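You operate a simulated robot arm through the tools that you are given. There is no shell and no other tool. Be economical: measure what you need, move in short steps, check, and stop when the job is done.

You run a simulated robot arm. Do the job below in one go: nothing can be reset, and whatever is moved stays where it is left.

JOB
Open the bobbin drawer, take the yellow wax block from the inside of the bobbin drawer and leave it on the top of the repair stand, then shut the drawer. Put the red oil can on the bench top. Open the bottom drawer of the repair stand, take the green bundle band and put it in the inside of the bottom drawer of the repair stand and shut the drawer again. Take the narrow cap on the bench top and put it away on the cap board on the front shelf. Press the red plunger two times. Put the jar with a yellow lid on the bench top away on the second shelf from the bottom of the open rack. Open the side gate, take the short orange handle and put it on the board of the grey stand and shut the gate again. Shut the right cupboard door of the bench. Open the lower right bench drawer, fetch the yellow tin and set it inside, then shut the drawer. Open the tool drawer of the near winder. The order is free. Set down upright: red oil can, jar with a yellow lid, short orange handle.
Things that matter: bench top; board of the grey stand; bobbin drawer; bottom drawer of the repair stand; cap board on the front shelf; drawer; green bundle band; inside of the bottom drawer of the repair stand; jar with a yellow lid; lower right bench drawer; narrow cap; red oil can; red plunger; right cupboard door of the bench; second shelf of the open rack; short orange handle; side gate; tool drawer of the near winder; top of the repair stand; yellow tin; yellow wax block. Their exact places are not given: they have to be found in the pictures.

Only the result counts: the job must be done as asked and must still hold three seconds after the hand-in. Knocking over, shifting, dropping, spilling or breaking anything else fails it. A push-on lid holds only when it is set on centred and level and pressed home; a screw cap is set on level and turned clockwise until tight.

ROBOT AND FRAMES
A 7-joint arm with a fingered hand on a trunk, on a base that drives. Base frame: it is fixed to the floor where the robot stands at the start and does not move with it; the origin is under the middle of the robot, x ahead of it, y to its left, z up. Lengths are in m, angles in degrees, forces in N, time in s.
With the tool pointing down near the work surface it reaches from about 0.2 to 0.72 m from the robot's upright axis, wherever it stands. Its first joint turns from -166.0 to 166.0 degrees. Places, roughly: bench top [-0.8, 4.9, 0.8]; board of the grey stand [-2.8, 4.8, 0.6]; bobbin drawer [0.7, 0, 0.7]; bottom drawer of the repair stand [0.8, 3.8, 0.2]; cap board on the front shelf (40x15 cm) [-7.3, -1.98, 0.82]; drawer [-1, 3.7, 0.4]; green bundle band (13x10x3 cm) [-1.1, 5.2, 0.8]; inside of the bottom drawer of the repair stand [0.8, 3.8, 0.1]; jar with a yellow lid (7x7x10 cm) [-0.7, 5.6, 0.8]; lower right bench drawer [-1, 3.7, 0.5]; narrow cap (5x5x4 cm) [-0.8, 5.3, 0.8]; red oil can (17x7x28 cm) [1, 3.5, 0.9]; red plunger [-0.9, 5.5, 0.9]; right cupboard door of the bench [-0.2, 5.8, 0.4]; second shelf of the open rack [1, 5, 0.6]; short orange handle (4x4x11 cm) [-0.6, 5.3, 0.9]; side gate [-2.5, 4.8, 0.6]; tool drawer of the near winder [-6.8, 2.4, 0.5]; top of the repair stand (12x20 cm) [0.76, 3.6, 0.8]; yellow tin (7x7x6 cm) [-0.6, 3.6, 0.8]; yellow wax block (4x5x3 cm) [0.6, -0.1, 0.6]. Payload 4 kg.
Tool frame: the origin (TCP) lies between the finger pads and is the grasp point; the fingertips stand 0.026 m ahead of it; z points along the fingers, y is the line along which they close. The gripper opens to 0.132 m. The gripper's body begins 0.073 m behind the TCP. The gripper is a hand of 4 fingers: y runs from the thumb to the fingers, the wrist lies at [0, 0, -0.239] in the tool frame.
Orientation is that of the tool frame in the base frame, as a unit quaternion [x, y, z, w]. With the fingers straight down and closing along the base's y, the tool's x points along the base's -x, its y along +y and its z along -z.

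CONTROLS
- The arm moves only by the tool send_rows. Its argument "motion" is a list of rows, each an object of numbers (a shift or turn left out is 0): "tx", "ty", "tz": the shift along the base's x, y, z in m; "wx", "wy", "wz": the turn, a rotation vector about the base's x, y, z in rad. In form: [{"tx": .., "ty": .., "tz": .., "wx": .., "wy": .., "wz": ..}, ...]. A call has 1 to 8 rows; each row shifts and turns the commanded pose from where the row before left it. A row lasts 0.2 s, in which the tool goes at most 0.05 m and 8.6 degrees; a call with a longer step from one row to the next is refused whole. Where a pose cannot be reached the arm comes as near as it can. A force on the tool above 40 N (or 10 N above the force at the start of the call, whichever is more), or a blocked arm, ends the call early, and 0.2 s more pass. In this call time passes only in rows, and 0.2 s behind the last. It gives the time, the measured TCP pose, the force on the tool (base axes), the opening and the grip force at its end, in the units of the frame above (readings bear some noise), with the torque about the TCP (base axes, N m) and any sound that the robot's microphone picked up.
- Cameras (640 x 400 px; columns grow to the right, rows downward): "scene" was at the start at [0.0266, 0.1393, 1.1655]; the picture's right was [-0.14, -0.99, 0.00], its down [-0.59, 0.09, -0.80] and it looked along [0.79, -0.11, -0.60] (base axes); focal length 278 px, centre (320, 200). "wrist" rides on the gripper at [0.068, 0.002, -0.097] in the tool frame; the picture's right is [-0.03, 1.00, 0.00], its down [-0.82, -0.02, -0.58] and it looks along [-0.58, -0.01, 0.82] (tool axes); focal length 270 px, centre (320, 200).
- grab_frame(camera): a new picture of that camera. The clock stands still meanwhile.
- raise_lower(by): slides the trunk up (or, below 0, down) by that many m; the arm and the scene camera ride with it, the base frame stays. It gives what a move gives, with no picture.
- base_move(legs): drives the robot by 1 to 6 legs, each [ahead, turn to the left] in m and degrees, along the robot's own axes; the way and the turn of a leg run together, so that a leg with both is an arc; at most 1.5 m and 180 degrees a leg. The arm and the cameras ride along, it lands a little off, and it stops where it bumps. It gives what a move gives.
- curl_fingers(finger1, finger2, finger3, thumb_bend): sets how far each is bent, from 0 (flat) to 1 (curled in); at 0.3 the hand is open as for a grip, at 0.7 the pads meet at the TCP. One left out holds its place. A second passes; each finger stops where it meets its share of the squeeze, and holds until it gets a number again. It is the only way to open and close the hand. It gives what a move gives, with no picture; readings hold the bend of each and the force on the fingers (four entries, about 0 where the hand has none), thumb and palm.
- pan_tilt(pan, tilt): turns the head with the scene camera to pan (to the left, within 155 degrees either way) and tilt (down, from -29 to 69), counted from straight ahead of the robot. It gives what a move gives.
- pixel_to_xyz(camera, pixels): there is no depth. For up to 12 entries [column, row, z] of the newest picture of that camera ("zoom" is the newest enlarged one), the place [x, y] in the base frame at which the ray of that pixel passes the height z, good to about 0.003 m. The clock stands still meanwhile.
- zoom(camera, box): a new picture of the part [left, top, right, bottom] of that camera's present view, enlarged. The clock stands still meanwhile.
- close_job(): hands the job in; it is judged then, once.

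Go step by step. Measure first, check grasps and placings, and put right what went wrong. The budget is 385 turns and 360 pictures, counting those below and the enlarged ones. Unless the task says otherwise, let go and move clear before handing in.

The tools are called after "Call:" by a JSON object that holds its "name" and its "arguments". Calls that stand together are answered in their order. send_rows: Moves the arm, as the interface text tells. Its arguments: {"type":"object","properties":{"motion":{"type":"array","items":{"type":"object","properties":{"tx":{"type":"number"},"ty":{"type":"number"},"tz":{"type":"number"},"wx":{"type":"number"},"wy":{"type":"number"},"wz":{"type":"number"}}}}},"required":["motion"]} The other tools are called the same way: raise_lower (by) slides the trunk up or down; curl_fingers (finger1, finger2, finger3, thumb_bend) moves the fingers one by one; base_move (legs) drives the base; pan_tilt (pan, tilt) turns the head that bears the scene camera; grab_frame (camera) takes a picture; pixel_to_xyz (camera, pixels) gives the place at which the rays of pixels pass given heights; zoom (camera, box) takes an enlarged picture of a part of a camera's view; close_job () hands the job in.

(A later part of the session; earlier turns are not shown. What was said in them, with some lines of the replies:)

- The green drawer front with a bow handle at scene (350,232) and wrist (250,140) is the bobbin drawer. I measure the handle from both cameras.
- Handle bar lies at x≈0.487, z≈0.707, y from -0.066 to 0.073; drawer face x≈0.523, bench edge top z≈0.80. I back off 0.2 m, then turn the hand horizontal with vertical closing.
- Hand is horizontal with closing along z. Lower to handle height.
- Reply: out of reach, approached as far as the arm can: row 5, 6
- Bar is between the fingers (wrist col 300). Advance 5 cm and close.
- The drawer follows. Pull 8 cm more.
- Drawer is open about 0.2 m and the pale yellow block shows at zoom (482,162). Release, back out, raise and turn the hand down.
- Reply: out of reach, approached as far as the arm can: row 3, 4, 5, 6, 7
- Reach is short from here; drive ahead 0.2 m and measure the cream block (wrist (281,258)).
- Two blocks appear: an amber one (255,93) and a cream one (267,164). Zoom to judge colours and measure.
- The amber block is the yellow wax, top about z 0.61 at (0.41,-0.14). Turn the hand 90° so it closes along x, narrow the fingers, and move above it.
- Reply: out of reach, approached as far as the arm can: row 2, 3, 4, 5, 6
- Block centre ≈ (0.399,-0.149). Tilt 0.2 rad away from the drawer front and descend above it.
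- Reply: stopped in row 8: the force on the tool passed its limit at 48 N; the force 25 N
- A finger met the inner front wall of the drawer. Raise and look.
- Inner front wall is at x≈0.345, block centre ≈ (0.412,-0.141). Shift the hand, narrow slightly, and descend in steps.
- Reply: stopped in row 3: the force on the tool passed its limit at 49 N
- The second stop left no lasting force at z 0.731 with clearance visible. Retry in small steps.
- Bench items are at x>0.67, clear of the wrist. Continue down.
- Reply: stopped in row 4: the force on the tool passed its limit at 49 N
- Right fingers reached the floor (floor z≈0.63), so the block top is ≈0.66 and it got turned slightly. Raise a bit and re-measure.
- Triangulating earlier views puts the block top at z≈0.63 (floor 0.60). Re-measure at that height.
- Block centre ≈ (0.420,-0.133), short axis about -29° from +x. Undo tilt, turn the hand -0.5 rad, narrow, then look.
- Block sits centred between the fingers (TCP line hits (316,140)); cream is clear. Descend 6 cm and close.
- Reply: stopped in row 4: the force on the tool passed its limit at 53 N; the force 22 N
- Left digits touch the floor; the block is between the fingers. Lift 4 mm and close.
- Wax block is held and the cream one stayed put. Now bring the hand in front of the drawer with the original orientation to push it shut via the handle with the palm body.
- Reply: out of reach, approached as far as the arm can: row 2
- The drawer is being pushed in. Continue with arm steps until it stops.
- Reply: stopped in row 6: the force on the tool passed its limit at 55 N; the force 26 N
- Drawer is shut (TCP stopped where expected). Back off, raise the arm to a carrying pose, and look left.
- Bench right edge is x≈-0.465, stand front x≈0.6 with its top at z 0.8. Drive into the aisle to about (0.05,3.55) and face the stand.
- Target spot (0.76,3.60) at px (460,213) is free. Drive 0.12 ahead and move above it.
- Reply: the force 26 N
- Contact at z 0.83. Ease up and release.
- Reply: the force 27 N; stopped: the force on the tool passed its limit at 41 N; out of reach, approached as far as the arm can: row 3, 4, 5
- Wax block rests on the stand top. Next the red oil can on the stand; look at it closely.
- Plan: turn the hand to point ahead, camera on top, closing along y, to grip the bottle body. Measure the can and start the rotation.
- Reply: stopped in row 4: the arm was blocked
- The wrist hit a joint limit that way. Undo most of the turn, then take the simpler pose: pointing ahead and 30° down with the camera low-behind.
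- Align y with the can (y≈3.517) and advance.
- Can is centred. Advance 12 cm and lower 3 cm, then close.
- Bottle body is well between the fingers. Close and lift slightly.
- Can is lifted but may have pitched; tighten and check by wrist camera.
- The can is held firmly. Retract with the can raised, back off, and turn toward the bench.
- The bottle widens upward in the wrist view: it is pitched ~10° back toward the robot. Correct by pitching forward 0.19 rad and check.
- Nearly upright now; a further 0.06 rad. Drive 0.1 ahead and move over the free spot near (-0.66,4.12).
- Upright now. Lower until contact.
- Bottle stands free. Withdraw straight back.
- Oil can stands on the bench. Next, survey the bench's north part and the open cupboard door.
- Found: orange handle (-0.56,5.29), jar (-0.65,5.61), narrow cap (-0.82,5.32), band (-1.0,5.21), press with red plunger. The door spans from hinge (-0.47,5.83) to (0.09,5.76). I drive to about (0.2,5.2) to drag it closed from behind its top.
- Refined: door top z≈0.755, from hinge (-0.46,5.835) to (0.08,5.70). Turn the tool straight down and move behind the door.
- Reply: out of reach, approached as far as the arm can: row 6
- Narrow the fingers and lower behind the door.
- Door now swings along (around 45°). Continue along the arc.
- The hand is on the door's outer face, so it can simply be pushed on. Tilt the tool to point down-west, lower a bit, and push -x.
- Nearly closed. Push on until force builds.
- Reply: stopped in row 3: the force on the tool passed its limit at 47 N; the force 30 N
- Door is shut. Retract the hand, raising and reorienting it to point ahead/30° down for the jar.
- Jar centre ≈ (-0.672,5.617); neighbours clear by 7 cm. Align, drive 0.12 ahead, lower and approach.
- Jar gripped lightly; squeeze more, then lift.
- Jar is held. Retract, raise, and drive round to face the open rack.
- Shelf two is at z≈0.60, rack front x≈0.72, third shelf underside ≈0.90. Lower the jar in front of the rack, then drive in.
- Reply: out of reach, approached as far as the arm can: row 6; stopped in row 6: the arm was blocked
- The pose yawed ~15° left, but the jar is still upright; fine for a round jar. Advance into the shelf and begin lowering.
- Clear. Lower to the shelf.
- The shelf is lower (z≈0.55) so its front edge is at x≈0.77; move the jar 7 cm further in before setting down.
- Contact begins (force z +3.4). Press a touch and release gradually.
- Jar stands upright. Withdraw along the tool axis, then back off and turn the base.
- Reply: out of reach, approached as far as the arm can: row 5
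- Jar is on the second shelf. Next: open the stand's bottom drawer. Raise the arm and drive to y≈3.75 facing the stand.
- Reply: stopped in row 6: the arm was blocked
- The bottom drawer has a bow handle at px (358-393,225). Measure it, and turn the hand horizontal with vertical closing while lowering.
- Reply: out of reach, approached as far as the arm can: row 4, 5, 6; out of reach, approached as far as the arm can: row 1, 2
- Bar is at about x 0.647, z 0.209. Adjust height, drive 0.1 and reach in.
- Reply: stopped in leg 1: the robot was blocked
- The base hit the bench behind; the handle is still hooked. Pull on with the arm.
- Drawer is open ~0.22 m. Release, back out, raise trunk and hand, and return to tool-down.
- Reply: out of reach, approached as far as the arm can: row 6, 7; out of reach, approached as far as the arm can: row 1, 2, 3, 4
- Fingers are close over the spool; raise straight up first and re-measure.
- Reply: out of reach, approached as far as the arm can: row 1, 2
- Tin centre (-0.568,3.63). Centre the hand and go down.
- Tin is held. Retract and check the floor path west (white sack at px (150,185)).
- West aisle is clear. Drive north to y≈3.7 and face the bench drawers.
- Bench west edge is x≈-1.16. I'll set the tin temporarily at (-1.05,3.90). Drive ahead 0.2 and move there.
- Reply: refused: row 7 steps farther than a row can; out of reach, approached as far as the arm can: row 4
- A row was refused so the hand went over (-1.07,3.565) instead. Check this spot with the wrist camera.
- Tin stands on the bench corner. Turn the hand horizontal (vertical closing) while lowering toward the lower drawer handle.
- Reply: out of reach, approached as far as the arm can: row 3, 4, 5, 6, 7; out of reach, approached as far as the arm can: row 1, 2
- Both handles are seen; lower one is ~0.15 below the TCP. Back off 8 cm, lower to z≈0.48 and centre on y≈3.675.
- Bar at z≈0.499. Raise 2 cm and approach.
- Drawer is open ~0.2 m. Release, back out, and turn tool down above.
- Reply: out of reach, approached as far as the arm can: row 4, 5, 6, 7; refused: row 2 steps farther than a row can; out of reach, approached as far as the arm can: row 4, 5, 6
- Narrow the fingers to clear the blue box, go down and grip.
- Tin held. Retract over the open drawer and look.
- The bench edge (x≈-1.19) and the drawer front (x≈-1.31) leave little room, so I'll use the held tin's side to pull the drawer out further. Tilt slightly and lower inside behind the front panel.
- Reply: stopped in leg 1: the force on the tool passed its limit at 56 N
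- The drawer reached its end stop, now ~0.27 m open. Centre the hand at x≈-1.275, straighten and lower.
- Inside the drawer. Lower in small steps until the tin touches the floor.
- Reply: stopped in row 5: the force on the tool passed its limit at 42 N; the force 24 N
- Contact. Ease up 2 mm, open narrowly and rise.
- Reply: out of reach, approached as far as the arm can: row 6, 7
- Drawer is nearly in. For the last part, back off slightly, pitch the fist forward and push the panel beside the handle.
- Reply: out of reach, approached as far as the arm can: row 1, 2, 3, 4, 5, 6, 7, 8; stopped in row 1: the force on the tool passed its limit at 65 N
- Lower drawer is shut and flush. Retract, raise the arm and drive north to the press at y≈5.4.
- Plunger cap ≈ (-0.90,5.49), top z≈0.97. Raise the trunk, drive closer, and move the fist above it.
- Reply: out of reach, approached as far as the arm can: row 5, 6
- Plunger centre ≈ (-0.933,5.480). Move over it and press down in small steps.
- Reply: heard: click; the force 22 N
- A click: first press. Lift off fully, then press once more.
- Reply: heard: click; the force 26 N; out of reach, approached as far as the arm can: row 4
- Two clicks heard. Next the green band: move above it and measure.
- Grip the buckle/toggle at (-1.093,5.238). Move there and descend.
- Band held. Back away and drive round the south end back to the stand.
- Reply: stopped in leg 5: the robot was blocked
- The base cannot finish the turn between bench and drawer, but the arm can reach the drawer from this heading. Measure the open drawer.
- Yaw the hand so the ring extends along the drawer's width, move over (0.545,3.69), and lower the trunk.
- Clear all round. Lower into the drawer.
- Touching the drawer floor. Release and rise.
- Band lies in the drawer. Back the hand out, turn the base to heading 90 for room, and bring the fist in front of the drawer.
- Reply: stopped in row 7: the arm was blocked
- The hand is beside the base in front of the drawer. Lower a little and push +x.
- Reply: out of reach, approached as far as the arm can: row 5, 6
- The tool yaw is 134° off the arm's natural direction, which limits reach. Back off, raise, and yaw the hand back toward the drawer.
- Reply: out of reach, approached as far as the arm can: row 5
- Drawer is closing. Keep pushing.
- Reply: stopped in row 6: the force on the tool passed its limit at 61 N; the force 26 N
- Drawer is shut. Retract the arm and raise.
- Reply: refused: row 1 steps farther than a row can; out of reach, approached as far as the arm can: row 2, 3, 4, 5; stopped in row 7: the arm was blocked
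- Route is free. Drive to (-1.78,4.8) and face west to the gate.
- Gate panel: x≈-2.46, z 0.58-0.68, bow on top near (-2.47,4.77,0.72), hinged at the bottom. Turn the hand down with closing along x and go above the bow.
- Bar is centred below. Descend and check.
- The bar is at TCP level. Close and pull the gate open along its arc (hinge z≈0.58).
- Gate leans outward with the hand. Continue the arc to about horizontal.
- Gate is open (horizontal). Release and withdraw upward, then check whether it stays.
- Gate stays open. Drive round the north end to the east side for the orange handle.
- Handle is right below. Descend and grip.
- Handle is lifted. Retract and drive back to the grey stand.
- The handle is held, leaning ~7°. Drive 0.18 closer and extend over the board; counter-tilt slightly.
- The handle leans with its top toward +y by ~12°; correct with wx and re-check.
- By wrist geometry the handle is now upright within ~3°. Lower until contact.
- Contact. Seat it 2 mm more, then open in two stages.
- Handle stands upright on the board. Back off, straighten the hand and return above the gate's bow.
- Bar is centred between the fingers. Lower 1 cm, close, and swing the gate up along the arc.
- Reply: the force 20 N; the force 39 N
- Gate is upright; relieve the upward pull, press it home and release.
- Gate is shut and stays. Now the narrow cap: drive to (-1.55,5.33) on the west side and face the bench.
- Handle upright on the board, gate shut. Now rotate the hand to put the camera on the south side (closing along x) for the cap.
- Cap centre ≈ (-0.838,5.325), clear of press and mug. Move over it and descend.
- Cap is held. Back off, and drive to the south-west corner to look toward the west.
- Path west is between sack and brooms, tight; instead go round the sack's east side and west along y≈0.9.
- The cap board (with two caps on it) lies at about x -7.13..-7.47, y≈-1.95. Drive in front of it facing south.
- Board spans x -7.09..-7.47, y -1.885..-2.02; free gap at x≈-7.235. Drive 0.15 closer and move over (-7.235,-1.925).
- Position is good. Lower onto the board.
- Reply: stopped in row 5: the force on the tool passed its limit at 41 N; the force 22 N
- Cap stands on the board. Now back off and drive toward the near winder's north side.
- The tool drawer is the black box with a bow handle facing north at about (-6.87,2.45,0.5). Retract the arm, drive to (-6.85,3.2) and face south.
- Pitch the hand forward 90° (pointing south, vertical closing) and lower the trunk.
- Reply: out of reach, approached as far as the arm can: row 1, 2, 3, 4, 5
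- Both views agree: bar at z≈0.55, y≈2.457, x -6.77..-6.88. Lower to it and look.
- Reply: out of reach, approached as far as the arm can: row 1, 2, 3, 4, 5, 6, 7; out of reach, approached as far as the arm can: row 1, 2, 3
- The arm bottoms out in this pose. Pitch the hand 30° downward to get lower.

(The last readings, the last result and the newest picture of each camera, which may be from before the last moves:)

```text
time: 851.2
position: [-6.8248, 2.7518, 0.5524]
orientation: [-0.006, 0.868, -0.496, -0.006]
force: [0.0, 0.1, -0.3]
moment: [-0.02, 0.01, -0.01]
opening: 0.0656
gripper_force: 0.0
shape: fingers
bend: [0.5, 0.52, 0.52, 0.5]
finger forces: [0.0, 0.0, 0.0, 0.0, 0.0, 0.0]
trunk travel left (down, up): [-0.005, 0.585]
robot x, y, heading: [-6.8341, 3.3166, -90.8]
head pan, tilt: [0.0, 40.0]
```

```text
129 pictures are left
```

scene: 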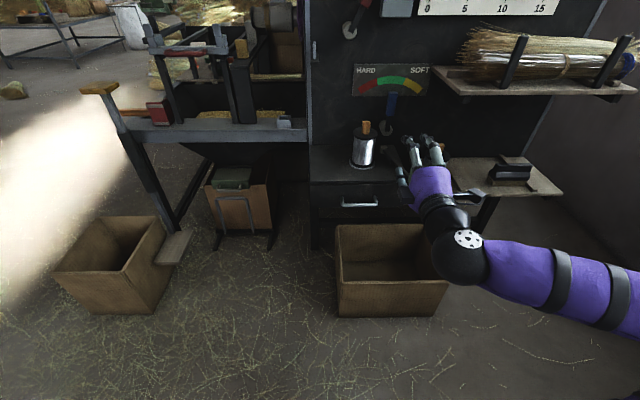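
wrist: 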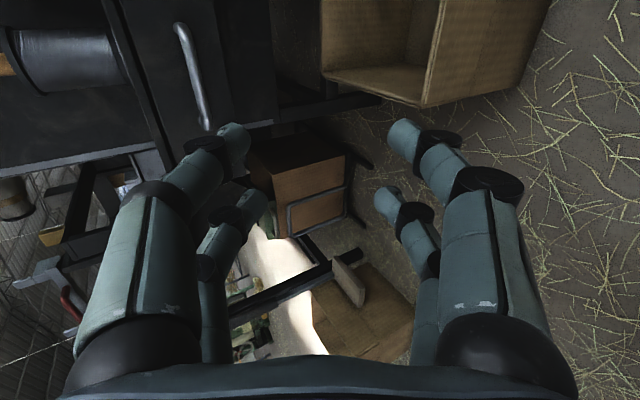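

Height is right. Advance: drive 0.2, then fine steps.

Call:
{"name": "base_move", "arguments": {"legs": [[0.2, 0]]}}

Call:
{"name": "grab_frame", "arguments": {"camera": "wrist"}}

Call:
{"name": "grab_frame", "arguments": {"camera": "scene"}}

```text
time: 852.8
position: [-6.8265, 2.5517, 0.5513]
orientation: [-0.007, 0.868, -0.496, -0.006]
force: [-0.2, -0.8, -0.2]
moment: [-0.01, 0.03, -0.02]
opening: 0.0657
gripper_force: 0.0
shape: fingers
bend: [0.5, 0.52, 0.52, 0.5]
finger forces: [0.0, 0.0, 0.0, 0.0, 0.1, 0.0]
trunk travel left (down, up): [-0.005, 0.585]
robot x, y, heading: [-6.8376, 3.1151, -90.9]
head pan, tilt: [0.0, 40.0]
```

```text
128 pictures are left
```

wrist: 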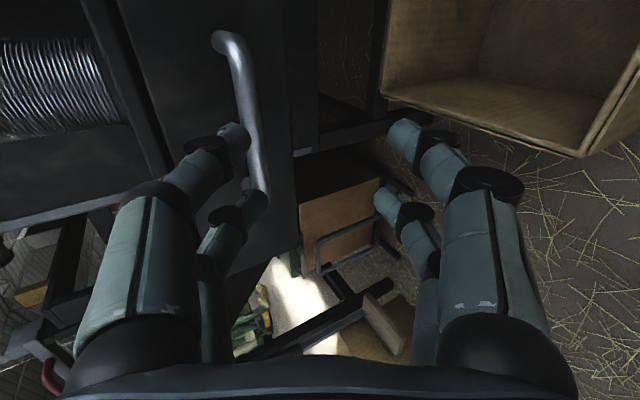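

```text
127 pictures are left
```

scene: 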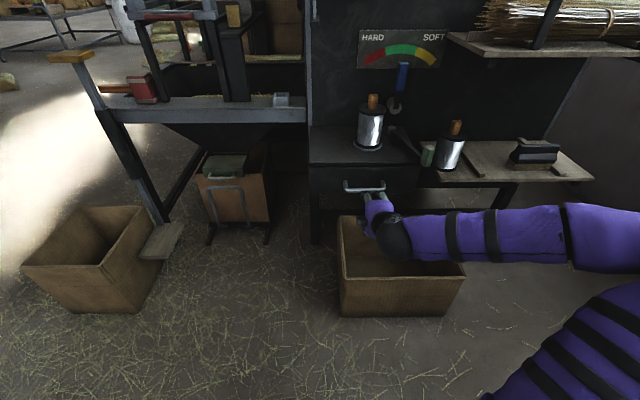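

Call:
{"name": "send_rows", "arguments": {"motion": [{"ty": -0.025}, {"ty": -0.025}, {"ty": -0.02}]}}

Call:
{"name": "grab_frame", "arguments": {"camera": "wrist"}}

```text
time: 853.6
position: [-6.8266, 2.4805, 0.5505]
orientation: [-0.007, 0.868, -0.497, -0.005]
force: [0.6, -0.6, 0.0]
moment: [-0.03, -0.04, 0.01]
opening: 0.0656
gripper_force: 0.1
shape: fingers
bend: [0.5, 0.52, 0.52, 0.5]
finger forces: [0.1, 0.0, 0.1, 0.0, 0.1, 0.0]
trunk travel left (down, up): [-0.005, 0.585]
robot x, y, heading: [-6.8379, 3.1169, -90.5]
head pan, tilt: [0.0, 40.0]
```

```text
126 pictures are left
```

wrist: 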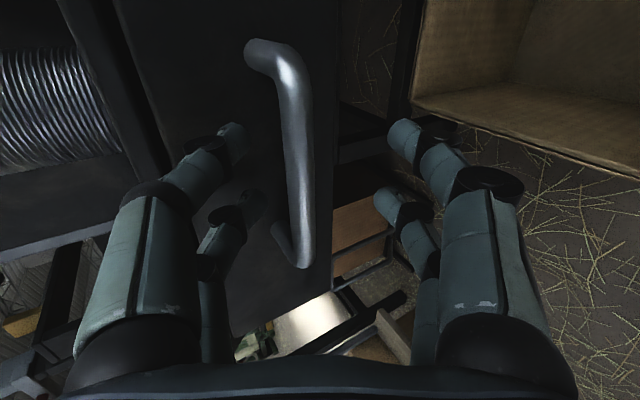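

Call:
{"name": "send_rows", "arguments": {"motion": [{"ty": -0.013}]}}

Call:
{"name": "curl_fingers", "arguments": {"finger1": 0.78, "finger2": 0.78, "finger3": 0.78, "thumb_bend": 0.78}}

Call:
{"name": "grab_frame", "arguments": {"camera": "wrist"}}

Call:
{"name": "base_move", "arguments": {"legs": [[-0.12, 0]]}}

Call:
{"name": "grab_frame", "arguments": {"camera": "scene"}}

```text
time: 854.0
position: [-6.8259, 2.4705, 0.5528]
orientation: [-0.007, 0.868, -0.497, -0.005]
force: [-0.5, 20.3, 6.6]
moment: [-0.68, 0.07, -0.24]
opening: 0.0592
gripper_force: 10.5
shape: fingers
bend: [0.5, 0.52, 0.54, 0.53]
finger forces: [0.0, 0.0, 3.9, 0.0, 16.9, 0.0]
trunk travel left (down, up): [-0.005, 0.585]
robot x, y, heading: [-6.8362, 3.1119, -90.8]
head pan, tilt: [0.0, 40.0]
```

```text
time: 855.0
position: [-6.8263, 2.4682, 0.5512]
orientation: [-0.007, 0.868, -0.497, -0.006]
force: [-0.4, -1.3, 2.0]
moment: [0.0, 0.03, 0.04]
opening: 0.0
gripper_force: 0.1
shape: fingers
bend: [0.74, 0.75, 0.75, 0.74]
finger forces: [0.0, 0.0, 0.1, 0.0, 0.0, 0.0]
trunk travel left (down, up): [-0.005, 0.585]
robot x, y, heading: [-6.8376, 3.1137, -90.9]
head pan, tilt: [0.0, 40.0]
```

```text
125 pictures are left
```

wrist: 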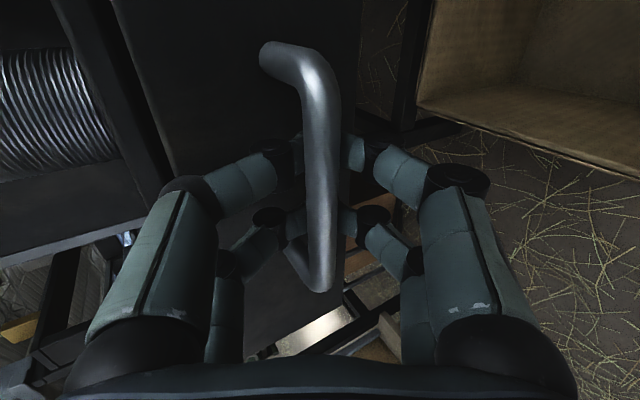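

```text
time: 856.3
position: [-6.8242, 2.589, 0.5516]
orientation: [-0.008, 0.868, -0.496, -0.006]
force: [-0.1, -0.7, 0.2]
moment: [0.0, 0.0, 0.01]
opening: 0.0002
gripper_force: 0.1
shape: fingers
bend: [0.75, 0.75, 0.75, 0.74]
finger forces: [0.0, 0.0, 0.0, 0.0, 0.0, 0.0]
trunk travel left (down, up): [-0.005, 0.585]
robot x, y, heading: [-6.8392, 3.2343, -90.6]
head pan, tilt: [0.0, 40.0]
```

```text
124 pictures are left
```

scene: 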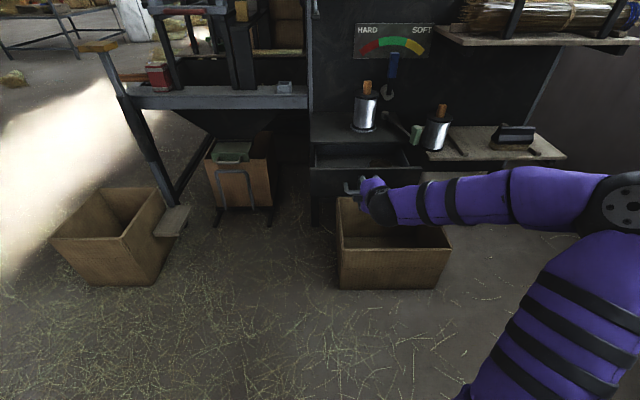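

The hooked drawer is opening. Pull further until it reaches its stop.

Call:
{"name": "base_move", "arguments": {"legs": [[-0.1, 0]]}}

Call:
{"name": "zoom", "arguments": {"camera": "scene", "box": [280, 100, 480, 260]}}

```text
time: 857.4
position: [-6.8243, 2.6673, 0.5512]
orientation: [-0.006, 0.868, -0.497, -0.006]
force: [2.6, -18.1, -8.4]
moment: [0.1, -0.01, 0.12]
opening: 0.0005
gripper_force: 16.7
shape: fingers
bend: [0.75, 0.75, 0.72, 0.68]
finger forces: [6.9, 6.7, 6.7, 0.0, 13.3, 0.0]
trunk travel left (down, up): [-0.005, 0.585]
robot x, y, heading: [-6.831, 3.3183, -90.7]
head pan, tilt: [0.0, 40.0]
stopped in leg 1: the force on the tool passed its limit at 57 N (the readings are from after the stop); the commanded pose is now the measured one
```

```text
2.50 times, centred on (380, 180) of scene
```

zoom: 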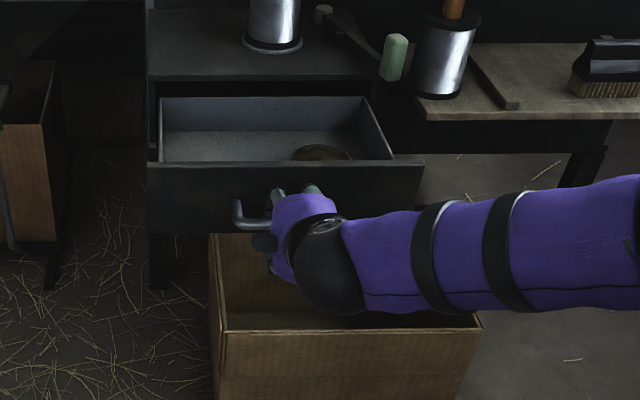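

Drawer is at its end stop, open ~0.2 m. Relax, release and back straight out.

Call:
{"name": "send_rows", "arguments": {"motion": [{"ty": -0.006}]}}

Call:
{"name": "curl_fingers", "arguments": {"finger1": 0.5, "finger2": 0.5, "finger3": 0.5, "thumb_bend": 0.5}}

Call:
{"name": "base_move", "arguments": {"legs": [[-0.2, 0]]}}

Call:
{"name": "grab_frame", "arguments": {"camera": "scene"}}

```text
time: 857.8
position: [-6.8247, 2.6635, 0.5523]
orientation: [-0.007, 0.867, -0.498, -0.006]
force: [1.2, -3.6, -5.3]
moment: [0.05, 0.02, 0.08]
opening: 0.0
gripper_force: 4.7
shape: fingers
bend: [0.75, 0.75, 0.73, 0.73]
finger forces: [0.0, 0.1, 0.0, 0.1, 9.1, 0.0]
trunk travel left (down, up): [-0.005, 0.585]
robot x, y, heading: [-6.8361, 3.3178, -90.8]
head pan, tilt: [0.0, 40.0]
```

```text
time: 858.8
position: [-6.8241, 2.6637, 0.5527]
orientation: [-0.008, 0.867, -0.498, -0.005]
force: [-0.3, -0.2, -0.7]
moment: [-0.01, -0.02, -0.03]
opening: 0.0653
gripper_force: 0.1
shape: fingers
bend: [0.5, 0.5, 0.5, 0.5]
finger forces: [0.0, 0.1, 0.0, 0.1, 0.1, 0.0]
trunk travel left (down, up): [-0.005, 0.585]
robot x, y, heading: [-6.8328, 3.3199, -90.9]
head pan, tilt: [0.0, 40.0]
```

```text
time: 860.4
position: [-6.8207, 2.8638, 0.552]
orientation: [-0.008, 0.867, -0.498, -0.006]
force: [-0.2, -0.4, 0.2]
moment: [0.02, 0.01, 0.05]
opening: 0.0654
gripper_force: 0.0
shape: fingers
bend: [0.5, 0.5, 0.5, 0.5]
finger forces: [0.1, 0.0, 0.0, 0.1, 0.1, 0.0]
trunk travel left (down, up): [-0.005, 0.585]
robot x, y, heading: [-6.8304, 3.5163, -90.5]
head pan, tilt: [0.0, 40.0]
```

```text
122 pictures are left
```

scene: 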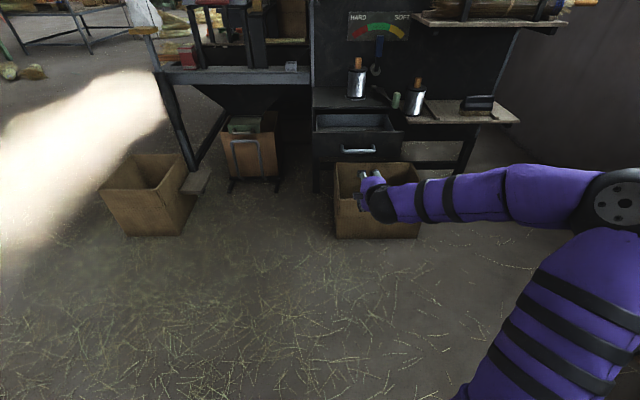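

The drawer is open and the hand is clear. All parts of the job are done, so I hand in.

Call:
{"name": "close_job", "arguments": {}}

```text
The job is handed in.
```

I did every part of the job and handed it in; the judgement hasn't come back yet.

- **Checked at the end of each part:** by picture or force reading, the items were where you asked. The plunger clicked twice, and the drawers, cupboard door and gate were shut. The winder's tool drawer is open.
- **Possible problem:** while reaching for the wax block in the bobbin drawer, a finger may have pressed on the cream block beside it. It looked unmoved in the later pictures.
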